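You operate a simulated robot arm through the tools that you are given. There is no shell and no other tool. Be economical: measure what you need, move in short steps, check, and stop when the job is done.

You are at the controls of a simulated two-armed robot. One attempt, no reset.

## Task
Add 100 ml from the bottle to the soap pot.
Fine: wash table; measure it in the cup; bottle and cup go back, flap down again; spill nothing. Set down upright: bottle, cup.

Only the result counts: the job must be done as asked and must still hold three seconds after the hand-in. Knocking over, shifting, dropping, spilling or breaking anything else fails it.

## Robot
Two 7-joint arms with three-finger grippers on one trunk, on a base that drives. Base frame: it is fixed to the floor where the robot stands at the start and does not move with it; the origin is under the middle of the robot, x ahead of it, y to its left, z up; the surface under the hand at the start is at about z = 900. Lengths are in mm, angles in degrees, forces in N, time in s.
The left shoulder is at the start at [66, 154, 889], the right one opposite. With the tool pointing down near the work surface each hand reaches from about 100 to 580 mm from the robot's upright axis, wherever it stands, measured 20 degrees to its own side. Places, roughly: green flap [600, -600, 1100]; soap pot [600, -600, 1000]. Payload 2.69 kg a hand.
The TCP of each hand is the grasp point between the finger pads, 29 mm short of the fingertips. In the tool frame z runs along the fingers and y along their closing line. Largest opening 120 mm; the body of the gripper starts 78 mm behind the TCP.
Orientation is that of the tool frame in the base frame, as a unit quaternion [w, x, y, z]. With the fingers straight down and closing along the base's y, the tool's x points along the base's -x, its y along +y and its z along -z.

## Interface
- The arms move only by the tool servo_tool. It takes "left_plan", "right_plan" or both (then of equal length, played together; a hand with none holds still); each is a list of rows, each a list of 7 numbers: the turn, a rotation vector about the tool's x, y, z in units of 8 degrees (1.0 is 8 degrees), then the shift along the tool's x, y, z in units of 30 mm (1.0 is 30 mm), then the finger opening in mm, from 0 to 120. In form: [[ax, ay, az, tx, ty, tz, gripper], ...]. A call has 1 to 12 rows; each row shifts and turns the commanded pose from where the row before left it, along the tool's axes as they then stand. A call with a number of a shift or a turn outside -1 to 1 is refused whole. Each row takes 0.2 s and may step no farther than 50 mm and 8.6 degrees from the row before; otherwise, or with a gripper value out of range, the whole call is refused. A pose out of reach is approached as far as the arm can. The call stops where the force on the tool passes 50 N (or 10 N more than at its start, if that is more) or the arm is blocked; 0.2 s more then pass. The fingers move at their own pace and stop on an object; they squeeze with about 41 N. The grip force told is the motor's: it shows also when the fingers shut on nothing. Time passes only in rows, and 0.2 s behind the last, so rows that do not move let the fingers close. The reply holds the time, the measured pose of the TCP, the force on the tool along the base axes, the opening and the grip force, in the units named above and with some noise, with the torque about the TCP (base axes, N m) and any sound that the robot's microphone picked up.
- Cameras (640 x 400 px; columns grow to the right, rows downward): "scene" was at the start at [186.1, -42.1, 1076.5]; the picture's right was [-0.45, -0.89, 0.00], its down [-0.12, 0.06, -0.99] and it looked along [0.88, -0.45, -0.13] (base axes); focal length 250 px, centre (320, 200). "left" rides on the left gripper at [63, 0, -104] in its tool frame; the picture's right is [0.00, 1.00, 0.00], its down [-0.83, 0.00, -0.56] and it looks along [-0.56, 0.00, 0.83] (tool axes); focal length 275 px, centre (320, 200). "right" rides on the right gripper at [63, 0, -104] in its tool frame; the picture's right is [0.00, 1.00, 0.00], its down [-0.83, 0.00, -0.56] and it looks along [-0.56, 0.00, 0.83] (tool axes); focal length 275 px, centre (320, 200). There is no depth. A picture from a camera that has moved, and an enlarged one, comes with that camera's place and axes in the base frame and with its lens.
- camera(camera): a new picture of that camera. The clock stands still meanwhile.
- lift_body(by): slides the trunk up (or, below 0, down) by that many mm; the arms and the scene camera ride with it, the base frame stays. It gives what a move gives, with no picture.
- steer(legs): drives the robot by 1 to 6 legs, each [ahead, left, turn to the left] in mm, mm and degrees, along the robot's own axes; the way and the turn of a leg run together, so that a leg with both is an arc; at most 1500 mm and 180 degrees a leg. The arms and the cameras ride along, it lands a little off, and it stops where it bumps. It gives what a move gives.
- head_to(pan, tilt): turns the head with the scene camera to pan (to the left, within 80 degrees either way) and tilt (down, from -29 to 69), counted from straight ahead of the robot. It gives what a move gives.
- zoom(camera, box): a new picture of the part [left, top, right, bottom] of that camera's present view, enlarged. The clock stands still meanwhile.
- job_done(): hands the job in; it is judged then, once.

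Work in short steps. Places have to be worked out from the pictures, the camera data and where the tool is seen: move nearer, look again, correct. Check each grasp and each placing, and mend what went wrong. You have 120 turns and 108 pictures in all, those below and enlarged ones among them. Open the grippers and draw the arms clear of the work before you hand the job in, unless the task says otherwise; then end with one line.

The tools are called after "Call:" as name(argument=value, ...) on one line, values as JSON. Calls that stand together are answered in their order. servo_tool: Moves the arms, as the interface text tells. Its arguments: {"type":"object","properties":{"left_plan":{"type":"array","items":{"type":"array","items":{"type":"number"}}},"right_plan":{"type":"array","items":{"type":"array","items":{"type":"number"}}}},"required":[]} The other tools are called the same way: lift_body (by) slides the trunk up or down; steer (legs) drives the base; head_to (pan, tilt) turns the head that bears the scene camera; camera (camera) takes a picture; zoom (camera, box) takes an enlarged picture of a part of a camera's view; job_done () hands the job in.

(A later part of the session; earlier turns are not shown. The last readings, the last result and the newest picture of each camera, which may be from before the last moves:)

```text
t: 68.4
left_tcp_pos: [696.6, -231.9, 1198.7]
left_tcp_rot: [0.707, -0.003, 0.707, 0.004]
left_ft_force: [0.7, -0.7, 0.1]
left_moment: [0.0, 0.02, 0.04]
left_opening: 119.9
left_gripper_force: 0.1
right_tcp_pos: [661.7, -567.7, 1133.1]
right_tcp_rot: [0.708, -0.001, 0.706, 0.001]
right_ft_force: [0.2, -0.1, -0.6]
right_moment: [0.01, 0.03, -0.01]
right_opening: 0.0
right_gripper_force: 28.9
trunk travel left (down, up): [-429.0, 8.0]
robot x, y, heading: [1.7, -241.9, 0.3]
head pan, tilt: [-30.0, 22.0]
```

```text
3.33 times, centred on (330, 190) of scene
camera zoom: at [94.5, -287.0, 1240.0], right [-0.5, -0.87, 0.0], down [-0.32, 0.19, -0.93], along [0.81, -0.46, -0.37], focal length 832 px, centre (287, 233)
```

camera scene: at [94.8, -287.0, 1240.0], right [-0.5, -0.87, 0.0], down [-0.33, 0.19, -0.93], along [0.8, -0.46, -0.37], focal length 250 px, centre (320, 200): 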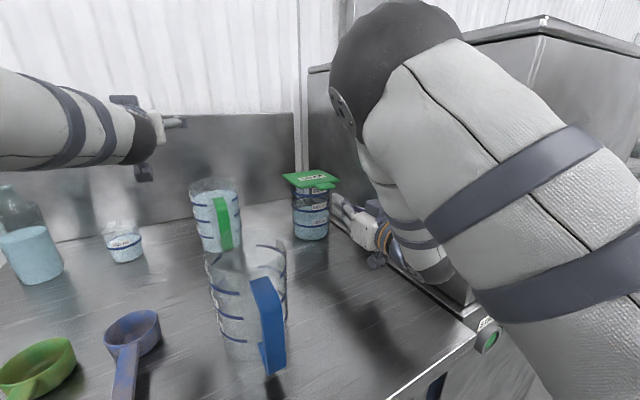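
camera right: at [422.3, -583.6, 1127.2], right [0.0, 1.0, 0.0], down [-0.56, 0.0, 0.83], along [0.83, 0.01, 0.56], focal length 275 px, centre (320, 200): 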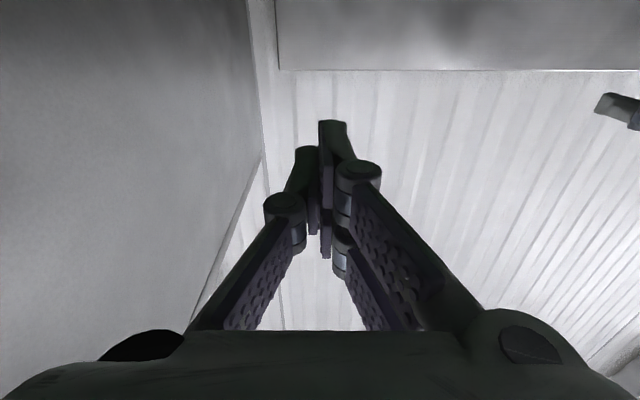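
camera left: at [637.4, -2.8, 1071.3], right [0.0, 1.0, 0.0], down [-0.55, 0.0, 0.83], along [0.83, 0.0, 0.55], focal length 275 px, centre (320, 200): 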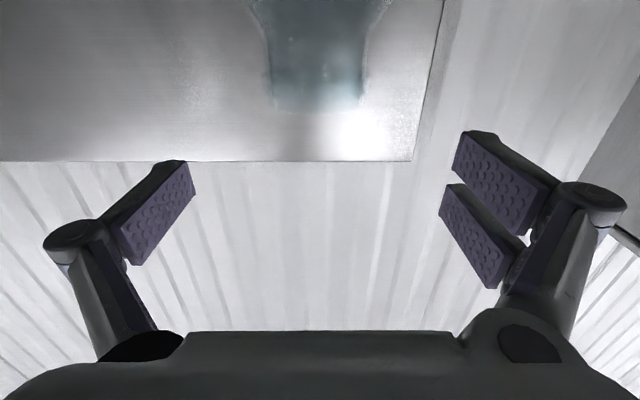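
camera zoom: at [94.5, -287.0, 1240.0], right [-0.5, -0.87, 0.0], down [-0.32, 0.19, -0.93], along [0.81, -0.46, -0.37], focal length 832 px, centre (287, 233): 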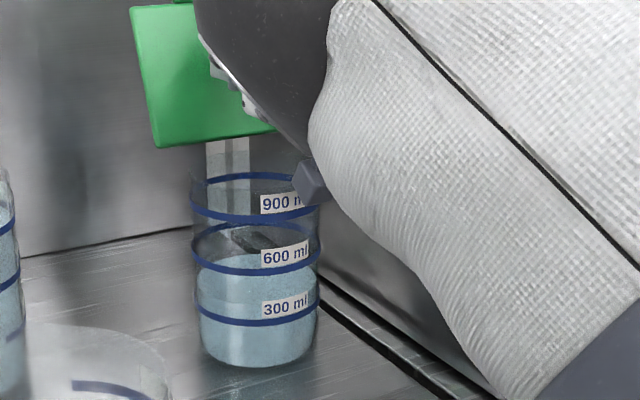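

The pot hasn't moved. Backing off further to see whether the flap stays.

Call:
servo_tool(right_plan=[[0, 0, 0, 0, 0, -0.6, 0], [0, 0, 0, 0, 0, -0.8, 0], [0, 0, 0, 0, 0, -0.8, 0], [0, 0, 0, 0, 0, -0.8, 0], [0, 0, 0, -0.5, 0, -0.8, 0]])

Call:
camera(camera="scene")

```text
t: 69.6
left_tcp_pos: [694.5, -232.1, 1200.0]
left_tcp_rot: [0.708, -0.001, 0.707, 0.002]
left_ft_force: [-0.4, 0.8, -0.7]
left_moment: [0.02, -0.01, -0.03]
left_opening: 120.0
left_gripper_force: 0.0
right_tcp_pos: [547.0, -570.3, 1150.2]
right_tcp_rot: [0.708, -0.001, 0.707, 0.001]
right_ft_force: [0.2, 0.0, -0.8]
right_moment: [0.01, -0.01, -0.02]
right_opening: 0.0
right_gripper_force: 28.2
trunk travel left (down, up): [-429.0, 8.0]
robot x, y, heading: [3.5, -242.1, 0.2]
head pan, tilt: [-30.0, 22.0]
```

```text
48 pictures are left
camera scene: at [93.8, -286.9, 1240.2], right [-0.5, -0.87, 0.0], down [-0.32, 0.19, -0.93], along [0.8, -0.46, -0.37], focal length 250 px, centre (320, 200)
```

scene: 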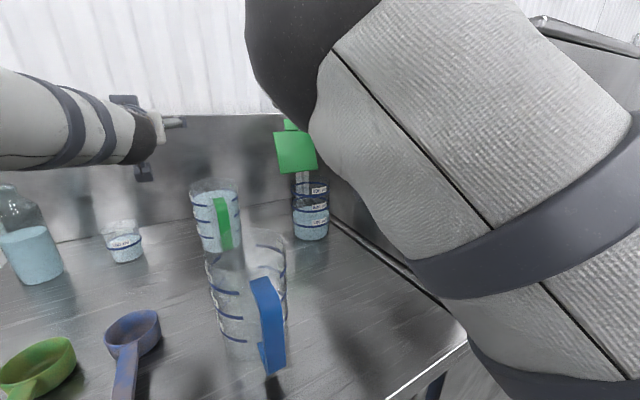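

The flap stays open by itself. I'll use the right hand for the cup as well, since its reach path avoids the blue jug. First the left hand moves clear to the left and the right hand up, then a drive 60 mm to the left.

Call:
servo_tool(left_plan=[[0, 0, 0, 0, 0.95, 0, 120], [0, 0, 0, 0, 0.95, 0, 120], [0, 0, 0, 0, 0.95, 0, 120], [0, 0, 0, 0, 0.95, 0, 120], [0, 0, 0, 0, 0.95, 0, 120], [0, 0, 0, 0, 0.95, 0, 120], [0, 0, 0, 0, 0.95, 0, 120]], right_plan=[[0, 0, 0, -0.5, 0, -0.3, 0], [0, 0, 0, -0.5, 0, -0.3, 0], [0, 0, 0, -0.3, 0, 0, 0], [0, 0, 0, 0, 0.6, 0, 0], [0, 0, 0, 0, 0.8, 0, 0], [0, 0, 0, 0, 0.8, 0, 0], [0, 0, 0, 0, 0.8, 0, 0]])

Call:
steer(legs=[[0, 60, 0]])

Call:
head_to(pan=-15, tilt=25)

Call:
camera(camera="scene")

```text
t: 71.2
left_tcp_pos: [693.9, -32.6, 1196.0]
left_tcp_rot: [0.706, -0.001, 0.708, 0.003]
left_ft_force: [0.1, 0.5, -0.5]
left_moment: [0.03, -0.01, -0.01]
left_opening: 119.8
left_gripper_force: 0.1
right_tcp_pos: [540.5, -489.9, 1174.3]
right_tcp_rot: [0.704, 0.0, 0.71, 0.002]
right_ft_force: [0.9, 0.8, 0.0]
right_moment: [0.02, 0.01, -0.04]
right_opening: 0.0
right_gripper_force: 28.4
right hand out of reach, approached as far as the arm can: row 6, 7
trunk travel left (down, up): [-429.0, 8.0]
robot x, y, heading: [-0.2, -239.1, 0.1]
head pan, tilt: [-30.0, 22.0]
```

```text
t: 72.4
left_tcp_pos: [692.5, 26.7, 1200.4]
left_tcp_rot: [0.707, -0.001, 0.707, 0.003]
left_ft_force: [-0.2, 0.2, 0.0]
left_moment: [0.0, 0.02, -0.08]
left_opening: 119.9
left_gripper_force: 0.1
right_tcp_pos: [540.5, -429.3, 1177.4]
right_tcp_rot: [0.706, -0.001, 0.708, 0.002]
right_ft_force: [0.5, -0.1, 0.8]
right_moment: [0.02, 0.02, -0.06]
right_opening: 0.2
right_gripper_force: 28.6
trunk travel left (down, up): [-429.0, 8.0]
robot x, y, heading: [-0.6, -179.9, -0.1]
head pan, tilt: [-30.0, 22.0]
```

```text
t: 73.1
left_tcp_pos: [693.3, 25.9, 1198.7]
left_tcp_rot: [0.707, -0.001, 0.707, 0.003]
left_ft_force: [0.2, 0.4, 0.3]
left_moment: [0.02, 0.02, -0.01]
left_opening: 119.9
left_gripper_force: 0.1
right_tcp_pos: [540.0, -430.0, 1173.5]
right_tcp_rot: [0.704, 0.0, 0.71, 0.003]
right_ft_force: [0.1, -0.7, 0.0]
right_moment: [-0.02, 0.0, 0.02]
right_opening: 0.1
right_gripper_force: 28.7
trunk travel left (down, up): [-429.0, 8.0]
robot x, y, heading: [2.8, -180.8, 0.4]
head pan, tilt: [-15.0, 25.0]
```

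```text
47 pictures are left
camera scene: at [97.7, -223.2, 1246.9], right [-0.45, -0.9, 0.0], down [-0.27, 0.14, -0.95], along [0.85, -0.42, -0.3], focal length 250 px, centre (320, 200)
```

scene: 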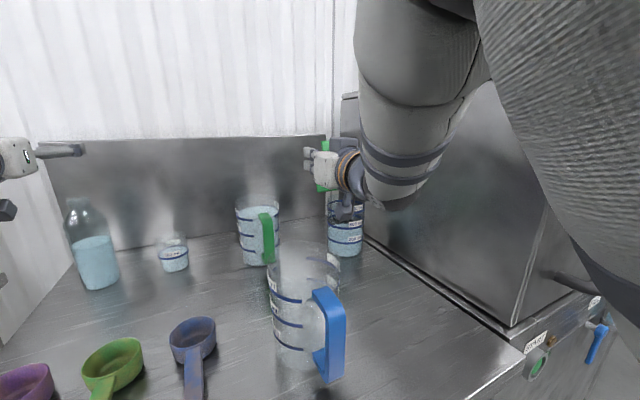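

The right hand was at a limit up there and the elbow crowds the head. I'll move it forward, lower slightly, yaw it left 16° and open the fingers.

Call:
servo_tool(right_plan=[[-0.25, 0, 0, 0.1, 0, 0.65, 40], [-0.25, 0, 0, 0.1, 0, 0.65, 80], [-0.25, 0, 0, 0.1, 0, 0.65, 120], [-0.25, 0, 0, 0.1, 0, 0.65, 120], [-0.25, 0, 0, 0.1, 0.3, 0.65, 120], [-0.25, 0, 0, 0.1, 0.5, 0.65, 120], [-0.25, 0, 0, 0.1, 0.6, 0.5, 120], [-0.25, 0, 0, 0, 0.6, 0.3, 120]])

Call:
camera(camera="scene")

```text
t: 74.9
left_tcp_pos: [693.6, 26.2, 1199.7]
left_tcp_rot: [0.707, -0.001, 0.707, 0.003]
left_ft_force: [0.3, 0.2, -0.5]
left_moment: [0.0, -0.02, -0.02]
left_opening: 119.7
left_gripper_force: 0.1
right_tcp_pos: [669.1, -355.3, 1155.6]
right_tcp_rot: [0.699, -0.099, 0.701, 0.101]
right_ft_force: [-0.2, 0.2, 0.0]
right_moment: [-0.02, 0.0, 0.02]
right_opening: 120.2
right_gripper_force: 0.1
trunk travel left (down, up): [-429.0, 8.0]
robot x, y, heading: [1.5, -182.8, 0.3]
head pan, tilt: [-15.0, 25.0]
```

```text
46 pictures are left
camera scene: at [103.1, -204.8, 1235.2], right [-0.26, -0.97, 0.0], down [-0.41, 0.11, -0.91], along [0.88, -0.23, -0.42], focal length 250 px, centre (320, 200)
```

scene: 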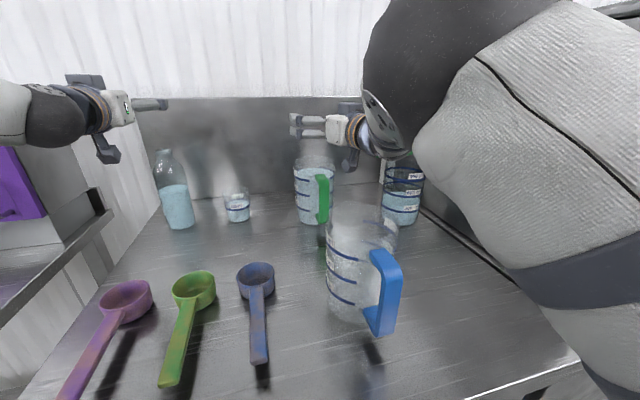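

Now moving it over towards the cup at z≈1150, then pitching down 20°.

Call:
servo_tool(right_plan=[[0, 0, 0, 0, 0.78, 0.38, 120], [0, 0, 0, 0, 0.78, 0.38, 120], [0, 0, 0, 0, 0.78, 0.38, 120], [0, 0, 0, 0, 0.78, 0.38, 120], [0, 0, 0, 0, 0.78, 0.38, 120], [0, 0, 0, 0, 0.78, 0.38, 120], [0, 0, 0, 0, 0.78, 0.38, 120], [0, 0, 0, 0, 0.78, 0.38, 120], [0, 0.83, 0, 0, 0, 0, 120], [0, 0.83, 0, 0, 0, 0, 120], [0, 0.84, 0, 0, 0, 0, 120]])

Call:
camera(camera="scene")

Call:
zoom(camera="scene", box=[190, 150, 290, 250])

```text
t: 77.3
left_tcp_pos: [692.4, 25.6, 1200.2]
left_tcp_rot: [0.708, -0.002, 0.707, 0.004]
left_ft_force: [-0.2, 0.4, 0.2]
left_moment: [-0.02, 0.0, 0.03]
left_opening: 120.0
left_gripper_force: 0.0
right_tcp_pos: [707.6, -173.2, 1162.2]
right_tcp_rot: [0.574, -0.116, 0.806, 0.082]
right_ft_force: [-1.6, -0.5, 0.7]
right_moment: [0.03, 0.02, 0.0]
right_opening: 120.1
right_gripper_force: 0.1
right hand out of reach, approached as far as the arm can: row 6, 7, 8, 11
trunk travel left (down, up): [-429.0, 8.0]
robot x, y, heading: [-1.6, -180.7, 0.0]
head pan, tilt: [-15.0, 25.0]
```

```text
45 pictures are left
camera scene: at [102.0, -205.8, 1235.4], right [-0.26, -0.97, 0.0], down [-0.41, 0.11, -0.91], along [0.88, -0.23, -0.42], focal length 250 px, centre (320, 200)
```

scene: 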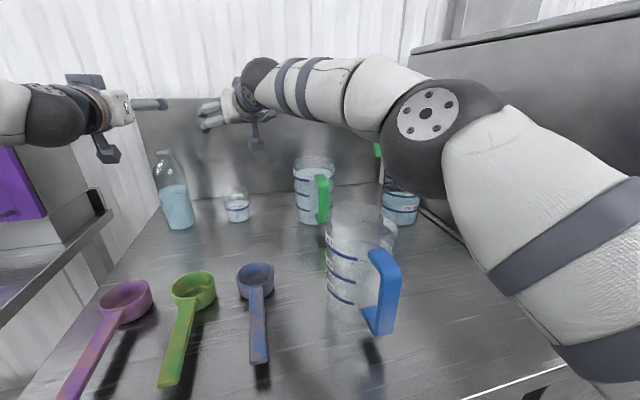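

```text
4.00 times, centred on (240, 200) of scene
camera zoom: at [102.0, -205.8, 1235.4], right [-0.26, -0.97, 0.0], down [-0.41, 0.11, -0.91], along [0.88, -0.23, -0.42], focal length 999 px, centre (640, 200)
```

zoom: 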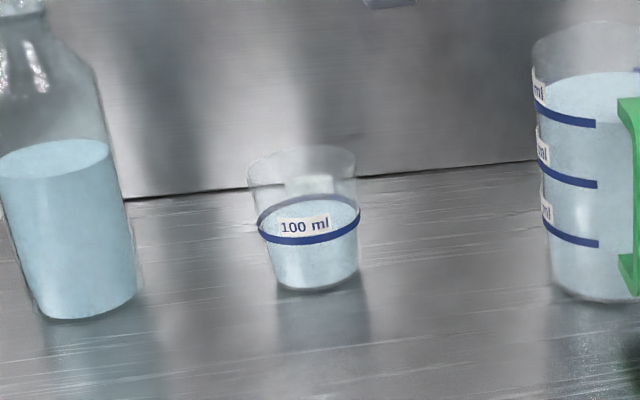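

The hand is near its limit there; another 60 mm of base travel to the left gives margin. Cup refined to ≈[735,-146].

Call:
steer(legs=[[0, 60, 0]])

Call:
servo_tool(right_plan=[[0, 0, 0, 0.3, 0, 0, 120], [0, 0, 0, 0.3, 0, 0, 120]])

```text
t: 78.5
left_tcp_pos: [694.2, 86.5, 1199.8]
left_tcp_rot: [0.707, -0.001, 0.707, 0.003]
left_ft_force: [0.4, 0.3, 0.5]
left_moment: [0.02, -0.01, -0.04]
left_opening: 120.1
left_gripper_force: 0.1
right_tcp_pos: [709.2, -110.4, 1161.2]
right_tcp_rot: [0.574, -0.116, 0.806, 0.082]
right_ft_force: [0.3, -0.1, 0.0]
right_moment: [0.0, -0.02, -0.05]
right_opening: 120.1
right_gripper_force: 0.1
trunk travel left (down, up): [-429.0, 8.0]
robot x, y, heading: [2.3, -121.4, 0.4]
head pan, tilt: [-15.0, 25.0]
```

```text
t: 79.1
left_tcp_pos: [692.9, 86.4, 1200.3]
left_tcp_rot: [0.707, -0.002, 0.707, 0.005]
left_ft_force: [0.2, -0.5, 0.1]
left_moment: [-0.02, 0.01, 0.0]
left_opening: 120.2
left_gripper_force: 0.1
right_tcp_pos: [705.4, -112.5, 1144.3]
right_tcp_rot: [0.574, -0.117, 0.806, 0.083]
right_ft_force: [0.6, -0.7, 1.1]
right_moment: [-0.01, 0.01, 0.04]
right_opening: 119.9
right_gripper_force: 0.1
trunk travel left (down, up): [-429.0, 8.0]
robot x, y, heading: [-1.7, -122.7, 0.2]
head pan, tilt: [-15.0, 25.0]
```

Moving above the cup, then checking alignment before descending.

Call:
servo_tool(right_plan=[[0, 0, 0, 0.45, -0.335, 0.33, 120], [0, 0, 0, 0.45, -0.335, 0.33, 120], [0, 0, 0, 0.45, -0.335, 0.33, 120], [0, 0, 0, 0.45, -0.335, 0.32, 120]])

Call:
camera(camera="right")

Call:
camera(camera="scene")

```text
t: 80.1
left_tcp_pos: [692.5, 85.9, 1199.4]
left_tcp_rot: [0.707, -0.002, 0.707, 0.004]
left_ft_force: [-1.0, -0.1, -0.6]
left_moment: [0.0, -0.01, 0.02]
left_opening: 120.1
left_gripper_force: 0.1
right_tcp_pos: [734.9, -145.7, 1080.5]
right_tcp_rot: [0.574, -0.117, 0.806, 0.084]
right_ft_force: [-0.1, 1.1, -0.2]
right_moment: [0.0, 0.01, 0.0]
right_opening: 120.1
right_gripper_force: 0.0
trunk travel left (down, up): [-429.0, 8.0]
robot x, y, heading: [0.2, -118.4, 0.4]
head pan, tilt: [-15.0, 25.0]
```

```text
43 pictures are left
camera right: at [619.7, -180.4, 1054.8], right [-0.28, 0.96, 0.0], down [-0.24, -0.07, 0.97], along [0.93, 0.27, 0.25], focal length 275 px, centre (320, 200)
```

right: 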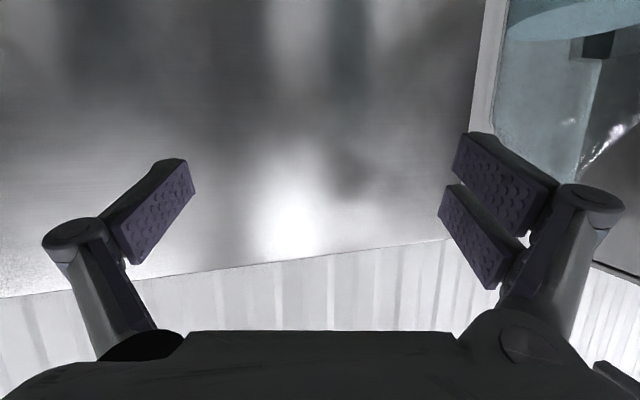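

```text
42 pictures are left
camera scene: at [103.3, -145.2, 1235.1], right [-0.25, -0.97, 0.0], down [-0.41, 0.11, -0.91], along [0.88, -0.23, -0.42], focal length 250 px, centre (320, 200)
```

scene: 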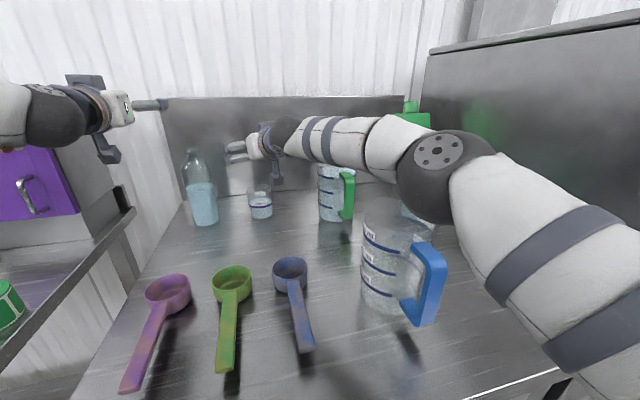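

The right elbow is now hovering right over the blue jug, so descending here would hit it. I'll go back up, then drive further left so the elbow clears the jug.

Call:
servo_tool(right_plan=[[0, 0, 0, -0.45, 0.2, -0.33, 120], [0, 0, 0, -0.45, 0.2, -0.33, 120], [0, 0, 0, -0.45, 0.2, -0.33, 120], [0, 0, 0, -0.45, 0.2, -0.33, 120], [0, 0, 0, -0.4, 0, -0.2, 120]])

Call:
camera(camera="scene")

```text
t: 81.3
left_tcp_pos: [692.7, 86.6, 1200.6]
left_tcp_rot: [0.707, -0.001, 0.707, 0.004]
left_ft_force: [-0.7, 0.5, 0.3]
left_moment: [0.0, -0.02, 0.01]
left_opening: 120.3
left_gripper_force: 0.1
right_tcp_pos: [708.8, -128.2, 1157.7]
right_tcp_rot: [0.574, -0.115, 0.806, 0.082]
right_ft_force: [-0.1, -0.1, -0.5]
right_moment: [0.03, -0.01, 0.02]
right_opening: 120.2
right_gripper_force: 0.0
trunk travel left (down, up): [-429.0, 8.0]
robot x, y, heading: [-0.9, -117.2, 0.3]
head pan, tilt: [-15.0, 25.0]
```

```text
41 pictures are left
camera scene: at [102.8, -145.0, 1235.2], right [-0.25, -0.97, 0.0], down [-0.41, 0.11, -0.91], along [0.88, -0.23, -0.42], focal length 250 px, centre (320, 200)
```

scene: 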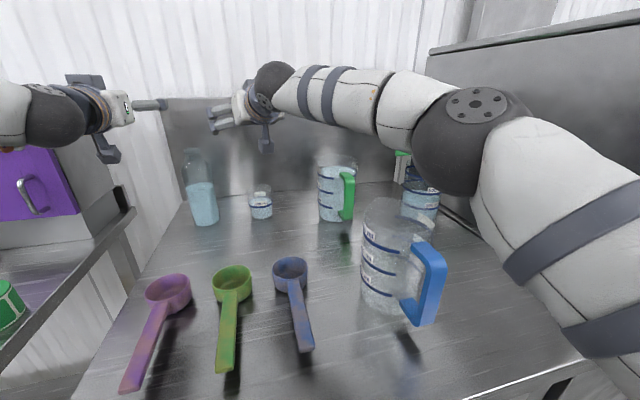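

With the hand higher the elbow clears the jug. Before driving left, I'll pull the left hand back so it stays clear of the purple locker.

Call:
servo_tool(left_plan=[[0, 0, 0, 0, -0.2, -0.7, 120], [0, 0, 0, 0, -0.2, -0.7, 120], [0, 0, 0, 0, 0, -0.7, 120], [0, 0, 0, 0, 0, -0.7, 120], [0, 0, 0, 0, 0, -0.7, 120], [0, 0, 0, 0, 0, -0.7, 120]])

Call:
head_to(pan=10, tilt=20)

Call:
camera(camera="scene")

```text
t: 82.7
left_tcp_pos: [566.6, 74.5, 1201.3]
left_tcp_rot: [0.707, -0.002, 0.707, 0.005]
left_ft_force: [-0.3, 0.4, 0.1]
left_moment: [0.02, -0.03, 0.01]
left_opening: 120.0
left_gripper_force: 0.0
right_tcp_pos: [708.5, -129.0, 1157.2]
right_tcp_rot: [0.574, -0.117, 0.806, 0.083]
right_ft_force: [-0.5, 0.0, -0.2]
right_moment: [0.01, -0.01, 0.0]
right_opening: 120.1
right_gripper_force: 0.0
trunk travel left (down, up): [-429.0, 8.0]
robot x, y, heading: [0.9, -123.0, 0.3]
head pan, tilt: [-15.0, 25.0]
```

```text
t: 83.6
left_tcp_pos: [567.3, 73.3, 1200.1]
left_tcp_rot: [0.707, -0.002, 0.707, 0.004]
left_ft_force: [-0.4, -0.3, 0.6]
left_moment: [0.05, -0.01, -0.01]
left_opening: 119.9
left_gripper_force: 0.0
right_tcp_pos: [708.0, -129.2, 1156.4]
right_tcp_rot: [0.574, -0.115, 0.807, 0.082]
right_ft_force: [-1.0, 0.3, 0.0]
right_moment: [0.0, -0.01, 0.03]
right_opening: 119.9
right_gripper_force: 0.0
trunk travel left (down, up): [-429.0, 8.0]
robot x, y, heading: [0.3, -119.5, 0.0]
head pan, tilt: [10.0, 20.0]
```

```text
40 pictures are left
camera scene: at [105.4, -105.1, 1243.2], right [0.18, -0.98, 0.0], down [-0.34, -0.06, -0.94], along [0.92, 0.17, -0.34], focal length 250 px, centre (320, 200)
```

scene: 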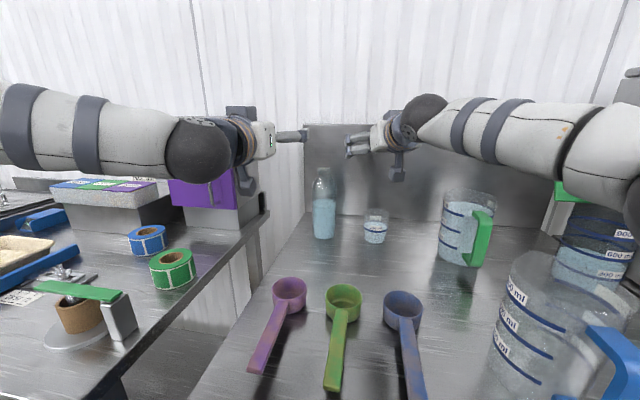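

The left side is clear at this height. Driving 180 mm left, then bringing the right hand back over the cup.

Call:
steer(legs=[[0, 180, 0]])

Call:
servo_tool(right_plan=[[0, 0, 0, 0, -0.8, 0, 120], [0, 0, 0, 0, -0.8, 0, 120], [0, 0, 0, 0, -0.8, 0, 120], [0, 0, 0, 0, -0.8, 0, 120], [0, 0, 0, 0, -0.8, 0, 120], [0, 0, 0, 0, -0.8, 0, 120], [0, 0, 0, 0, -0.8, 0, 120], [0, 0, 0, 0, -0.8, 0, 120]])

Call:
head_to(pan=-25, tilt=25)

Call:
camera(camera="scene")

```text
t: 85.6
left_tcp_pos: [565.5, 253.3, 1200.8]
left_tcp_rot: [0.707, -0.001, 0.707, 0.004]
left_ft_force: [0.4, 0.8, 0.3]
left_moment: [0.02, -0.03, -0.01]
left_opening: 119.7
left_gripper_force: 0.0
right_tcp_pos: [707.3, 51.4, 1157.9]
right_tcp_rot: [0.574, -0.116, 0.806, 0.083]
right_ft_force: [-0.7, 0.3, 0.1]
right_moment: [0.0, 0.01, -0.04]
right_opening: 119.9
right_gripper_force: 0.0
trunk travel left (down, up): [-429.0, 8.0]
robot x, y, heading: [0.8, 60.4, 0.2]
head pan, tilt: [10.0, 20.0]
```

```text
t: 87.4
left_tcp_pos: [564.9, 253.3, 1199.2]
left_tcp_rot: [0.707, -0.001, 0.707, 0.003]
left_ft_force: [0.1, 0.5, 0.4]
left_moment: [-0.01, -0.01, 0.01]
left_opening: 119.8
left_gripper_force: 0.1
right_tcp_pos: [738.1, -77.8, 1154.9]
right_tcp_rot: [0.574, -0.115, 0.807, 0.082]
right_ft_force: [-0.2, -0.3, -0.1]
right_moment: [-0.03, -0.02, 0.02]
right_opening: 120.0
right_gripper_force: 0.1
right hand out of reach, approached as far as the arm can: row 6, 7, 8
trunk travel left (down, up): [-429.0, 8.0]
robot x, y, heading: [-2.8, 59.7, 0.2]
head pan, tilt: [10.0, 20.0]
```

```text
t: 88.4
left_tcp_pos: [565.8, 253.9, 1199.8]
left_tcp_rot: [0.707, -0.002, 0.707, 0.003]
left_ft_force: [0.2, 0.0, 0.5]
left_moment: [-0.01, 0.0, -0.03]
left_opening: 120.0
left_gripper_force: 0.0
right_tcp_pos: [738.8, -78.7, 1155.0]
right_tcp_rot: [0.574, -0.114, 0.806, 0.081]
right_ft_force: [-0.3, 0.0, -0.4]
right_moment: [0.03, -0.01, -0.02]
right_opening: 120.1
right_gripper_force: 0.1
trunk travel left (down, up): [-429.0, 8.0]
robot x, y, heading: [1.4, 58.0, 0.0]
head pan, tilt: [-25.0, 25.0]
```

```text
39 pictures are left
camera scene: at [96.7, 19.7, 1235.2], right [-0.42, -0.91, 0.0], down [-0.38, 0.18, -0.91], along [0.82, -0.38, -0.42], focal length 250 px, centre (320, 200)
```

scene: 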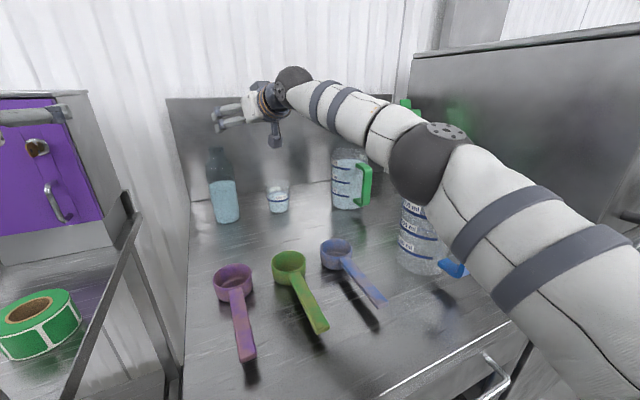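

The elbow still overlaps the jug in plan at this base position. Driving a further 140 mm left and yawing the hand to point slightly right keeps the whole arm left of the jug.

Call:
steer(legs=[[0, 140, 0]])

Call:
servo_tool(right_plan=[[0.63, 0, 0.217, 0, 0, -0.2, 120], [0.63, 0, 0.217, 0, 0, -0.2, 120], [0.63, 0, 0.217, 0, 0, -0.2, 120], [0.63, 0, 0.217, 0, 0, 0, 120], [0.63, 0, 0.217, 0, 0, 0, 120], [0.63, 0, 0.217, 0, 0, 0, 120]])

```text
t: 90.1
left_tcp_pos: [566.4, 390.6, 1200.0]
left_tcp_rot: [0.707, 0.0, 0.707, 0.002]
left_ft_force: [0.0, -0.6, -0.2]
left_moment: [0.03, 0.0, 0.01]
left_opening: 119.9
left_gripper_force: 0.1
right_tcp_pos: [737.3, 58.7, 1156.1]
right_tcp_rot: [0.575, -0.113, 0.806, 0.081]
right_ft_force: [-1.1, -0.1, 0.1]
right_moment: [-0.01, 0.0, -0.02]
right_opening: 120.0
right_gripper_force: 0.1
trunk travel left (down, up): [-429.0, 8.0]
robot x, y, heading: [-3.4, 199.7, 0.0]
head pan, tilt: [-25.0, 25.0]
```

```text
t: 91.5
left_tcp_pos: [566.8, 390.9, 1199.9]
left_tcp_rot: [0.707, 0.0, 0.707, 0.002]
left_ft_force: [-0.3, 0.2, -0.7]
left_moment: [0.0, 0.02, -0.02]
left_opening: 119.8
left_gripper_force: 0.1
right_tcp_pos: [721.3, 55.9, 1161.2]
right_tcp_rot: [0.573, 0.115, 0.807, -0.082]
right_ft_force: [0.8, -0.6, -0.5]
right_moment: [0.02, 0.0, -0.02]
right_opening: 120.0
right_gripper_force: 0.0
trunk travel left (down, up): [-429.0, 8.0]
robot x, y, heading: [1.3, 200.0, 0.1]
head pan, tilt: [-25.0, 25.0]
```

Moving the hand right to above the cup.

Call:
servo_tool(right_plan=[[0, 0, 0, 0.11, -0.82, 0.246, 120], [0, 0, 0, 0.11, -0.82, 0.246, 120], [0, 0, 0, 0.11, -0.82, 0.246, 120], [0, 0, 0, 0.11, -0.82, 0.246, 120], [0, 0, 0, 0.11, -0.82, 0.246, 120], [0, 0, 0, 0.11, -0.82, 0.246, 120], [0, 0, 0, 0.11, -0.82, 0.246, 120], [0, 0, 0, 0.11, -0.82, 0.246, 120]])

Call:
camera(camera="scene")

```text
t: 93.3
left_tcp_pos: [566.6, 391.1, 1199.9]
left_tcp_rot: [0.707, 0.001, 0.707, 0.002]
left_ft_force: [0.4, 0.5, 0.1]
left_moment: [-0.03, 0.0, 0.01]
left_opening: 120.2
left_gripper_force: 0.0
right_tcp_pos: [712.6, -147.9, 1116.7]
right_tcp_rot: [0.575, 0.113, 0.806, -0.081]
right_ft_force: [-0.2, 0.2, -0.7]
right_moment: [-0.02, -0.02, 0.04]
right_opening: 120.0
right_gripper_force: 0.1
trunk travel left (down, up): [-429.0, 8.0]
robot x, y, heading: [1.0, 198.0, -0.1]
head pan, tilt: [-25.0, 25.0]
```

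```text
38 pictures are left
camera scene: at [96.3, 158.5, 1235.1], right [-0.42, -0.91, 0.0], down [-0.38, 0.18, -0.91], along [0.82, -0.38, -0.42], focal length 250 px, centre (320, 200)
```

scene: 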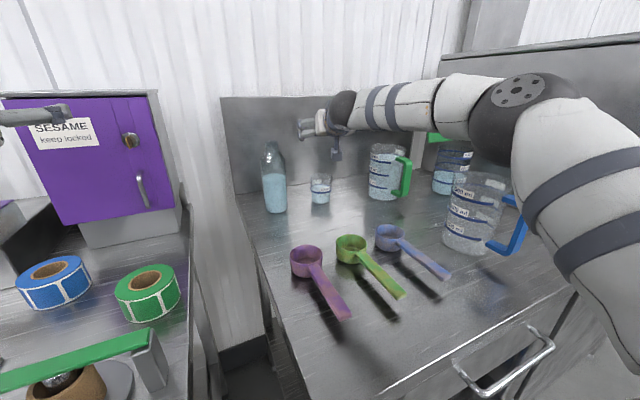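

The arm is now well left of the jug. Descending to just above the cup and checking alignment.

Call:
servo_tool(right_plan=[[0, 0, 0, 0.475, 0.06, 0.33, 120], [0, 0, 0, 0.475, 0.06, 0.33, 120], [0, 0, 0, 0.475, 0.06, 0.33, 120], [0, 0, 0, 0.475, 0.06, 0.33, 120]])

Call:
zoom(camera="scene", box=[240, 110, 400, 230])

Call:
camera(camera="right")

```text
t: 94.3
left_tcp_pos: [566.8, 389.9, 1199.3]
left_tcp_rot: [0.707, 0.0, 0.707, 0.002]
left_ft_force: [0.0, 0.1, 0.5]
left_moment: [0.01, -0.01, 0.0]
left_opening: 120.1
left_gripper_force: 0.1
right_tcp_pos: [731.4, -144.6, 1050.8]
right_tcp_rot: [0.574, 0.113, 0.807, -0.08]
right_ft_force: [-0.5, 0.1, -0.1]
right_moment: [0.04, 0.04, 0.01]
right_opening: 119.6
right_gripper_force: 0.1
trunk travel left (down, up): [-429.0, 8.0]
robot x, y, heading: [1.5, 196.0, 0.2]
head pan, tilt: [-25.0, 25.0]
```

```text
3.33 times, centred on (320, 170) of scene
camera zoom: at [96.5, 159.0, 1235.1], right [-0.42, -0.91, 0.0], down [-0.38, 0.18, -0.91], along [0.82, -0.38, -0.42], focal length 832 px, centre (320, 300)
```

zoom: 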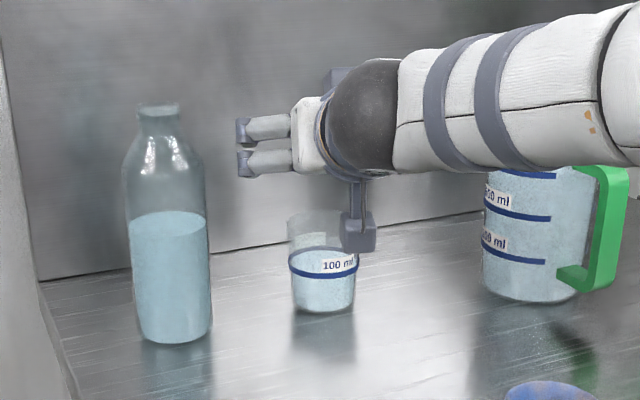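

```text
36 pictures are left
camera right: at [616.6, -112.9, 1024.8], right [0.27, 0.96, 0.0], down [-0.24, 0.07, 0.97], along [0.93, -0.26, 0.25], focal length 275 px, centre (320, 200)
```

right: 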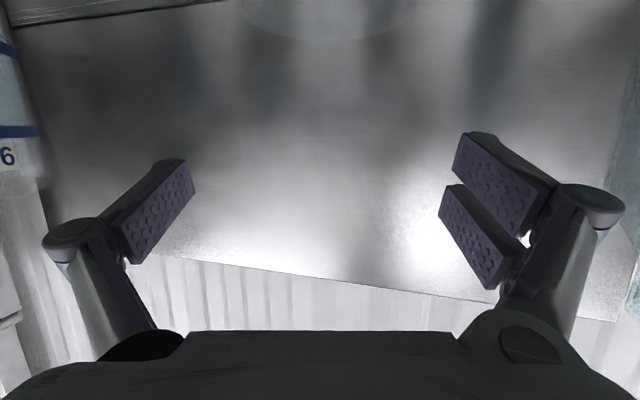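

The cup is centred between the fingers. Descending straight to z≈959.

Call:
servo_tool(right_plan=[[0, 0, 0, 0.58, 0, 0.18, 120], [0, 0, 0, 0.58, 0, 0.18, 120], [0, 0, 0, 0.58, 0, 0.18, 120], [0, 0, 0, 0.58, 0, 0.18, 120], [0, 0, 0, 0.58, 0, 0.18, 120]])

Call:
zoom(camera="scene", box=[240, 110, 400, 230])

Call:
camera(camera="right")

```text
t: 95.5
left_tcp_pos: [565.6, 389.8, 1200.1]
left_tcp_rot: [0.707, 0.0, 0.707, 0.002]
left_ft_force: [0.2, 0.6, -0.5]
left_moment: [0.0, 0.02, 0.02]
left_opening: 120.2
left_gripper_force: 0.1
right_tcp_pos: [728.7, -144.4, 958.6]
right_tcp_rot: [0.575, 0.113, 0.807, -0.081]
right_ft_force: [0.5, 0.1, -0.9]
right_moment: [-0.02, -0.02, 0.03]
right_opening: 120.0
right_gripper_force: 0.1
trunk travel left (down, up): [-429.0, 8.0]
robot x, y, heading: [-1.6, 195.9, -0.1]
head pan, tilt: [-25.0, 25.0]
```

```text
3.33 times, centred on (320, 170) of scene
camera zoom: at [96.6, 158.9, 1235.1], right [-0.42, -0.91, 0.0], down [-0.38, 0.18, -0.91], along [0.82, -0.38, -0.42], focal length 832 px, centre (320, 300)
```

zoom: 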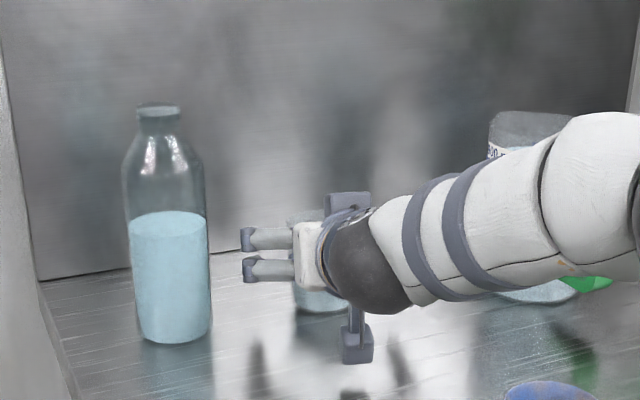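

```text
34 pictures are left
camera right: at [614.2, -112.5, 933.0], right [0.27, 0.96, 0.0], down [-0.24, 0.07, 0.97], along [0.93, -0.26, 0.25], focal length 275 px, centre (320, 200)
```

right: 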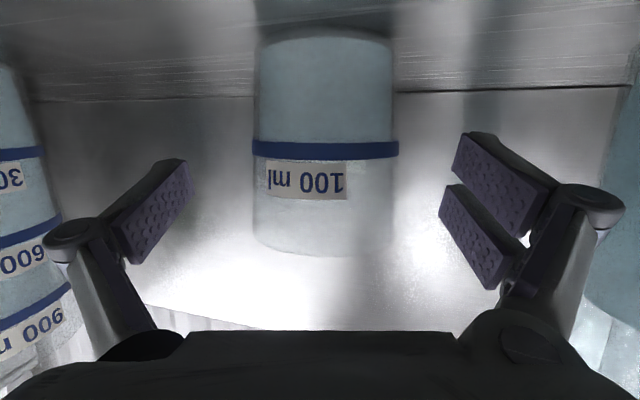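

The cup is centred and at pad depth. Closing on it.

Call:
servo_tool(right_plan=[[0, 0, 0, 0, 0, 0, 90], [0, 0, 0, 0, 0, 0, 60], [0, 0, 0, 0, 0, 0, 55], [0, 0, 0, 0, 0, 0, 55]])

Call:
camera(camera="right")

```text
t: 96.5
left_tcp_pos: [565.9, 390.9, 1200.4]
left_tcp_rot: [0.707, -0.001, 0.707, 0.003]
left_ft_force: [0.2, 0.4, 0.0]
left_moment: [-0.05, -0.01, -0.02]
left_opening: 120.0
left_gripper_force: 0.1
right_tcp_pos: [728.2, -143.0, 958.9]
right_tcp_rot: [0.574, 0.114, 0.807, -0.082]
right_ft_force: [0.8, -0.5, 0.0]
right_moment: [-0.04, 0.04, -0.04]
right_opening: 61.0
right_gripper_force: 40.4
trunk travel left (down, up): [-429.0, 8.0]
robot x, y, heading: [-0.1, 196.0, 0.0]
head pan, tilt: [-25.0, 25.0]
```

```text
33 pictures are left
camera right: at [613.9, -112.2, 933.6], right [0.27, 0.96, 0.0], down [-0.24, 0.07, 0.97], along [0.93, -0.26, 0.25], focal length 275 px, centre (320, 200)
```

right: 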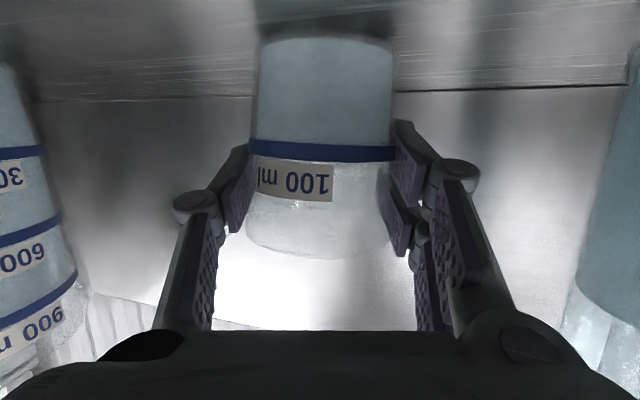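

Gripped at 61 mm, 40 N. Home TCP for the cup is [728,-143.5,959]. Lifting straight up, smoothly.

Call:
servo_tool(right_plan=[[0, 0, 0, -0.2, 0, -0.07, 55], [0, 0, 0, -0.4, 0, -0.14, 55], [0, 0, 0, -0.5, 0, -0.17, 55], [0, 0, 0, -0.55, 0, -0.19, 55], [0, 0, 0, -0.55, 0, -0.19, 55], [0, 0, 0, -0.55, 0, -0.19, 55], [0, 0, 0, -0.55, 0, -0.19, 55], [0, 0, 0, -0.55, 0, -0.19, 55], [0, 0, 0, -0.55, 0, -0.25, 55], [0, 0, 0, -0.5, 0, -0.3, 55], [0, 0, 0, -0.4, 0, -0.3, 55], [0, 0, 0, -0.2, 0, -0.2, 55]])

Call:
camera(camera="scene")

```text
t: 99.1
left_tcp_pos: [565.6, 389.0, 1200.2]
left_tcp_rot: [0.707, -0.001, 0.707, 0.002]
left_ft_force: [-0.2, 0.8, -0.7]
left_moment: [-0.02, 0.0, 0.0]
left_opening: 119.9
left_gripper_force: 0.1
right_tcp_pos: [715.6, -140.5, 1137.8]
right_tcp_rot: [0.574, 0.113, 0.807, -0.081]
right_ft_force: [-0.9, -0.5, -0.9]
right_moment: [0.01, 0.0, 0.0]
right_opening: 60.9
right_gripper_force: 40.7
trunk travel left (down, up): [-429.0, 8.0]
robot x, y, heading: [-1.6, 197.7, -0.0]
head pan, tilt: [-25.0, 25.0]
```

```text
32 pictures are left
camera scene: at [96.2, 158.9, 1235.2], right [-0.42, -0.91, 0.0], down [-0.38, 0.18, -0.91], along [0.82, -0.38, -0.42], focal length 250 px, centre (320, 200)
```

scene: 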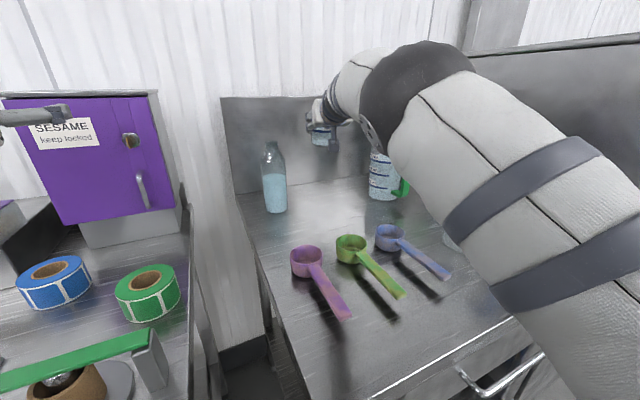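

The cup is level and clear. I'll pull it back to x≈612, z≈1150 so it passes in front of the green jug and the open flap, before driving right.

Call:
servo_tool(right_plan=[[0, 0, 0, 0.06, -0.1, -0.3, 55], [0, 0, 0, 0.12, -0.17, -0.55, 55], [0, 0, 0, 0.12, -0.17, -0.6, 55], [0, 0, 0, 0.12, -0.17, -0.6, 55], [0, 0, 0, 0.12, -0.17, -0.6, 55], [0, 0, 0, 0.12, -0.12, -0.4, 55], [0, 0, 0, 0.06, -0.07, -0.22, 55]])

Call:
head_to(pan=-40, tilt=25)

Call:
camera(camera="scene")

```text
t: 100.7
left_tcp_pos: [566.2, 390.0, 1200.3]
left_tcp_rot: [0.707, 0.001, 0.707, 0.002]
left_ft_force: [-0.1, 0.0, -0.9]
left_moment: [-0.01, 0.03, -0.04]
left_opening: 120.0
left_gripper_force: 0.0
right_tcp_pos: [611.9, -141.9, 1149.6]
right_tcp_rot: [0.575, 0.113, 0.806, -0.08]
right_ft_force: [0.1, 0.0, -0.9]
right_moment: [-0.01, 0.05, 0.0]
right_opening: 61.1
right_gripper_force: 41.0
trunk travel left (down, up): [-429.0, 8.0]
robot x, y, heading: [0.7, 195.5, -0.0]
head pan, tilt: [-25.0, 25.0]
```

```text
t: 101.5
left_tcp_pos: [566.5, 390.5, 1200.3]
left_tcp_rot: [0.707, 0.0, 0.707, 0.003]
left_ft_force: [-0.3, -0.2, -0.1]
left_moment: [0.03, -0.02, 0.01]
left_opening: 120.0
left_gripper_force: 0.0
right_tcp_pos: [611.3, -141.4, 1149.8]
right_tcp_rot: [0.574, 0.113, 0.807, -0.08]
right_ft_force: [-0.3, -0.8, -1.0]
right_moment: [-0.01, 0.04, -0.01]
right_opening: 61.0
right_gripper_force: 40.7
trunk travel left (down, up): [-429.0, 8.0]
robot x, y, heading: [-0.0, 196.6, -0.0]
head pan, tilt: [-40.0, 25.0]
```

```text
31 pictures are left
camera scene: at [83.5, 138.7, 1235.2], right [-0.64, -0.77, 0.0], down [-0.32, 0.27, -0.91], along [0.69, -0.58, -0.42], focal length 250 px, centre (320, 200)
```

scene: 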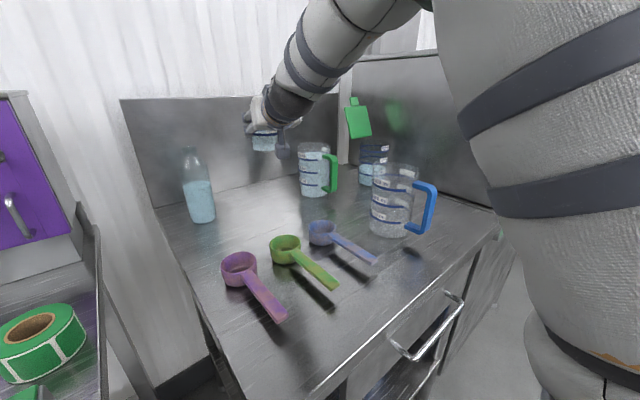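

The arm is high and clear. Driving 300 mm right first, then checking.

Call:
steer(legs=[[0, -150, 0], [0, -150, 0]])

Call:
camera(camera="scene")

```text
t: 104.7
left_tcp_pos: [566.1, 90.5, 1200.6]
left_tcp_rot: [0.707, 0.0, 0.707, 0.003]
left_ft_force: [0.0, -0.1, 0.5]
left_moment: [0.01, -0.01, 0.03]
left_opening: 120.0
left_gripper_force: 0.0
right_tcp_pos: [612.8, -441.8, 1149.1]
right_tcp_rot: [0.575, 0.114, 0.806, -0.081]
right_ft_force: [0.0, 0.4, -0.7]
right_moment: [-0.02, 0.03, 0.0]
right_opening: 60.9
right_gripper_force: 40.9
trunk travel left (down, up): [-429.0, 8.0]
robot x, y, heading: [-0.8, -106.6, -0.1]
head pan, tilt: [-40.0, 25.0]
```

```text
30 pictures are left
camera scene: at [83.4, -162.6, 1235.1], right [-0.64, -0.77, 0.0], down [-0.32, 0.27, -0.91], along [0.69, -0.58, -0.42], focal length 250 px, centre (320, 200)
```

scene: 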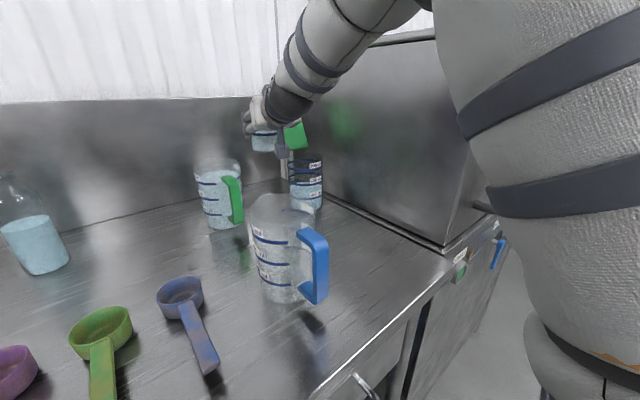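

Another 92 mm right brings the cup to the pot. Then I'll look closely.

Call:
steer(legs=[[0, -92, 0]])

Call:
zoom(camera="scene", box=[190, 80, 350, 240])

```text
t: 106.0
left_tcp_pos: [566.9, 0.2, 1201.7]
left_tcp_rot: [0.707, 0.0, 0.707, 0.004]
left_ft_force: [0.5, 0.1, 0.1]
left_moment: [-0.01, -0.03, 0.03]
left_opening: 119.7
left_gripper_force: 0.1
right_tcp_pos: [612.9, -532.5, 1149.2]
right_tcp_rot: [0.574, 0.113, 0.807, -0.08]
right_ft_force: [0.5, -0.7, -1.6]
right_moment: [0.03, 0.02, 0.04]
right_opening: 60.7
right_gripper_force: 40.7
trunk travel left (down, up): [-429.0, 8.0]
robot x, y, heading: [1.6, -196.2, -0.0]
head pan, tilt: [-40.0, 25.0]
```

```text
2.50 times, centred on (270, 160) of scene
camera zoom: at [83.6, -253.1, 1235.1], right [-0.64, -0.77, 0.0], down [-0.32, 0.27, -0.91], along [0.7, -0.58, -0.42], focal length 624 px, centre (445, 300)
```

zoom: 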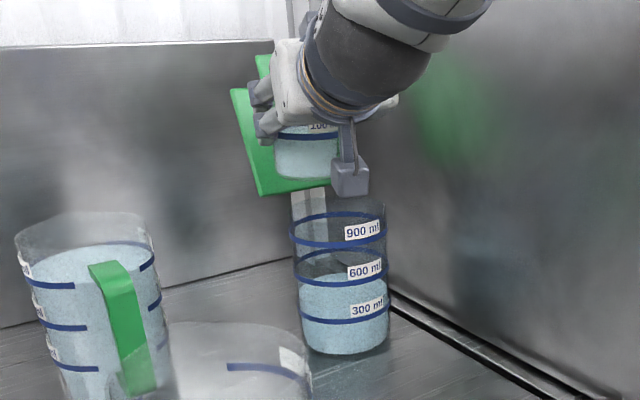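

The geometry checks out: the pot mouth is ≈[635,-573]. Moving the cup to the pouring position [641,-531,1125].

Call:
servo_tool(right_plan=[[0, 0, 0, 0.117, 0.078, 0.273, 55], [0, 0, 0, 0.117, 0.078, 0.273, 55], [0, 0, 0, 0.117, 0.078, 0.273, 55], [0, 0, 0, 0.117, 0.078, 0.273, 55], [0, 0, 0, 0, 0, 0, 55]])

Call:
zoom(camera="scene", box=[200, 90, 330, 220])

```text
t: 107.2
left_tcp_pos: [566.0, 0.9, 1200.8]
left_tcp_rot: [0.707, -0.001, 0.707, 0.003]
left_ft_force: [-0.2, -0.2, 0.2]
left_moment: [-0.04, 0.04, 0.0]
left_opening: 120.1
left_gripper_force: 0.1
right_tcp_pos: [640.0, -530.0, 1125.5]
right_tcp_rot: [0.574, 0.112, 0.807, -0.08]
right_ft_force: [0.0, 0.7, -0.9]
right_moment: [0.01, 0.02, -0.02]
right_opening: 61.0
right_gripper_force: 41.2
trunk travel left (down, up): [-429.0, 8.0]
robot x, y, heading: [3.0, -192.8, 0.2]
head pan, tilt: [-40.0, 25.0]
```

```text
3.08 times, centred on (265, 155) of scene
camera zoom: at [83.4, -252.5, 1235.2], right [-0.64, -0.77, 0.0], down [-0.32, 0.27, -0.91], along [0.7, -0.58, -0.42], focal length 768 px, centre (489, 338)
```

zoom: 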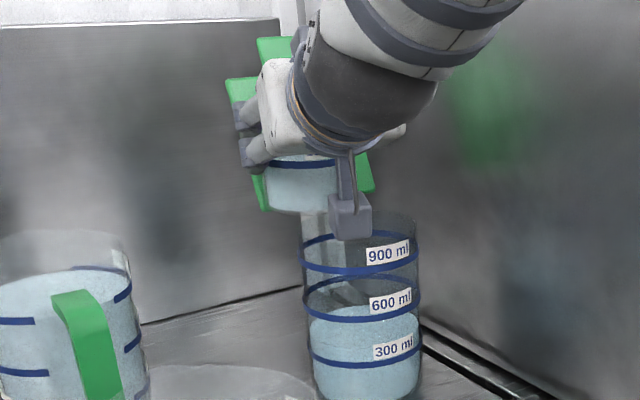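

Position is right. Tilting to 40° (before any flow) to confirm the wrist has the travel.

Call:
servo_tool(right_plan=[[-0.2, 0, 0.59, 0, 0, 0, 55], [-0.2, 0, 0.59, 0, 0, 0, 55], [-0.2, 0, 0.59, 0, 0, 0, 55], [-0.2, 0, 0.59, 0, 0, 0, 55], [-0.2, 0, 0.59, 0, 0, 0, 55], [-0.2, 0, 0.59, 0, 0, 0, 55], [-0.2, 0, 0.59, 0, 0, 0, 55], [-0.2, 0, 0.59, 0, 0, 0, 55]])

Call:
zoom(camera="scene", box=[200, 90, 330, 220])

```text
t: 109.0
left_tcp_pos: [565.4, 0.8, 1199.7]
left_tcp_rot: [0.707, 0.0, 0.707, 0.003]
left_ft_force: [0.7, 0.0, 1.0]
left_moment: [0.0, 0.04, 0.0]
left_opening: 119.8
left_gripper_force: 0.2
right_tcp_pos: [641.8, -530.6, 1125.3]
right_tcp_rot: [0.578, 0.303, 0.731, 0.199]
right_ft_force: [-0.2, -0.3, -0.5]
right_moment: [-0.04, -0.03, 0.0]
right_opening: 60.7
right_gripper_force: 40.9
trunk travel left (down, up): [-429.0, 8.0]
robot x, y, heading: [-0.5, -195.3, -0.0]
head pan, tilt: [-40.0, 25.0]
```

```text
3.08 times, centred on (265, 155) of scene
camera zoom: at [83.6, -252.8, 1235.1], right [-0.64, -0.77, 0.0], down [-0.32, 0.27, -0.91], along [0.7, -0.58, -0.42], focal length 768 px, centre (489, 338)
```

zoom: 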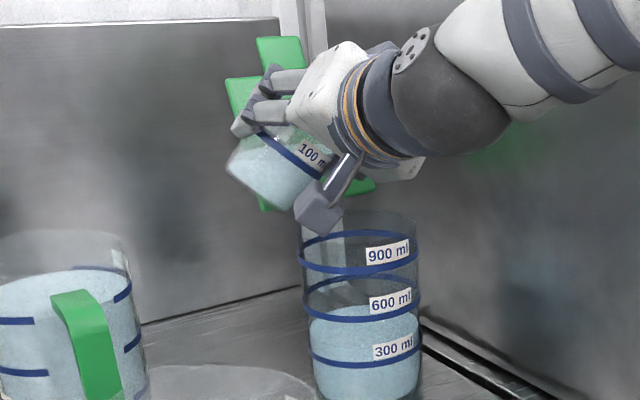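

No limits hit. Checking the forearm/elbow clearance from the box before continuing.

Call:
camera(camera="scene")

```text
26 pictures are left
camera scene: at [83.6, -252.8, 1235.1], right [-0.64, -0.77, 0.0], down [-0.32, 0.27, -0.91], along [0.7, -0.58, -0.42], focal length 250 px, centre (320, 200)
```

scene: 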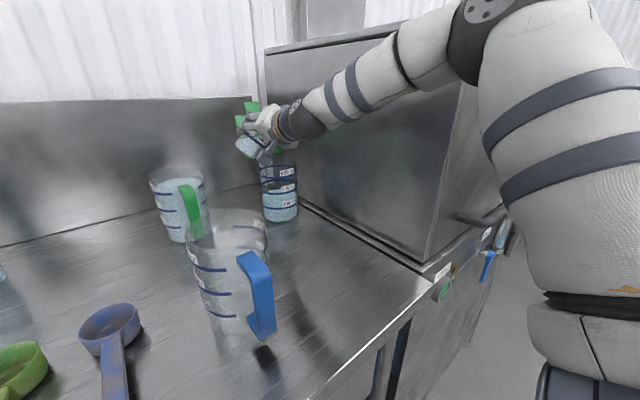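

Elbow ≈[194,-552,1279] is clear of the box. Continuing slowly to 60°, where flow should begin.

Call:
servo_tool(right_plan=[[-0.1, 0, 0.295, 0, 0, 0, 55], [-0.1, 0, 0.295, 0, 0, 0, 55], [-0.1, 0, 0.295, 0, 0, 0, 55], [-0.1, 0, 0.295, 0, 0, 0, 55], [-0.08, 0, 0.236, 0, 0, 0, 55], [-0.08, 0, 0.236, 0, 0, 0, 55], [-0.08, 0, 0.236, 0, 0, 0, 55]])

Call:
zoom(camera="scene", box=[210, 110, 320, 220])

```text
t: 110.6
left_tcp_pos: [567.4, 0.8, 1200.6]
left_tcp_rot: [0.707, 0.0, 0.707, 0.003]
left_ft_force: [-0.5, 0.5, 0.4]
left_moment: [0.01, 0.01, 0.02]
left_opening: 120.2
left_gripper_force: 0.1
right_tcp_pos: [642.7, -530.1, 1125.3]
right_tcp_rot: [0.56, 0.371, 0.675, 0.305]
right_ft_force: [0.1, 0.4, -2.1]
right_moment: [-0.01, 0.02, -0.01]
right_opening: 61.0
right_gripper_force: 41.1
trunk travel left (down, up): [-429.0, 8.0]
robot x, y, heading: [0.6, -192.0, 0.1]
head pan, tilt: [-40.0, 25.0]
```

```text
3.64 times, centred on (265, 165) of scene
camera zoom: at [83.6, -252.6, 1235.2], right [-0.64, -0.77, 0.0], down [-0.32, 0.27, -0.91], along [0.7, -0.58, -0.42], focal length 908 px, centre (520, 327)
```

zoom: 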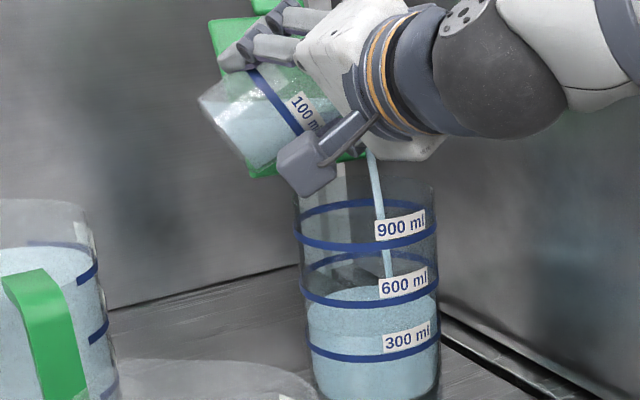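

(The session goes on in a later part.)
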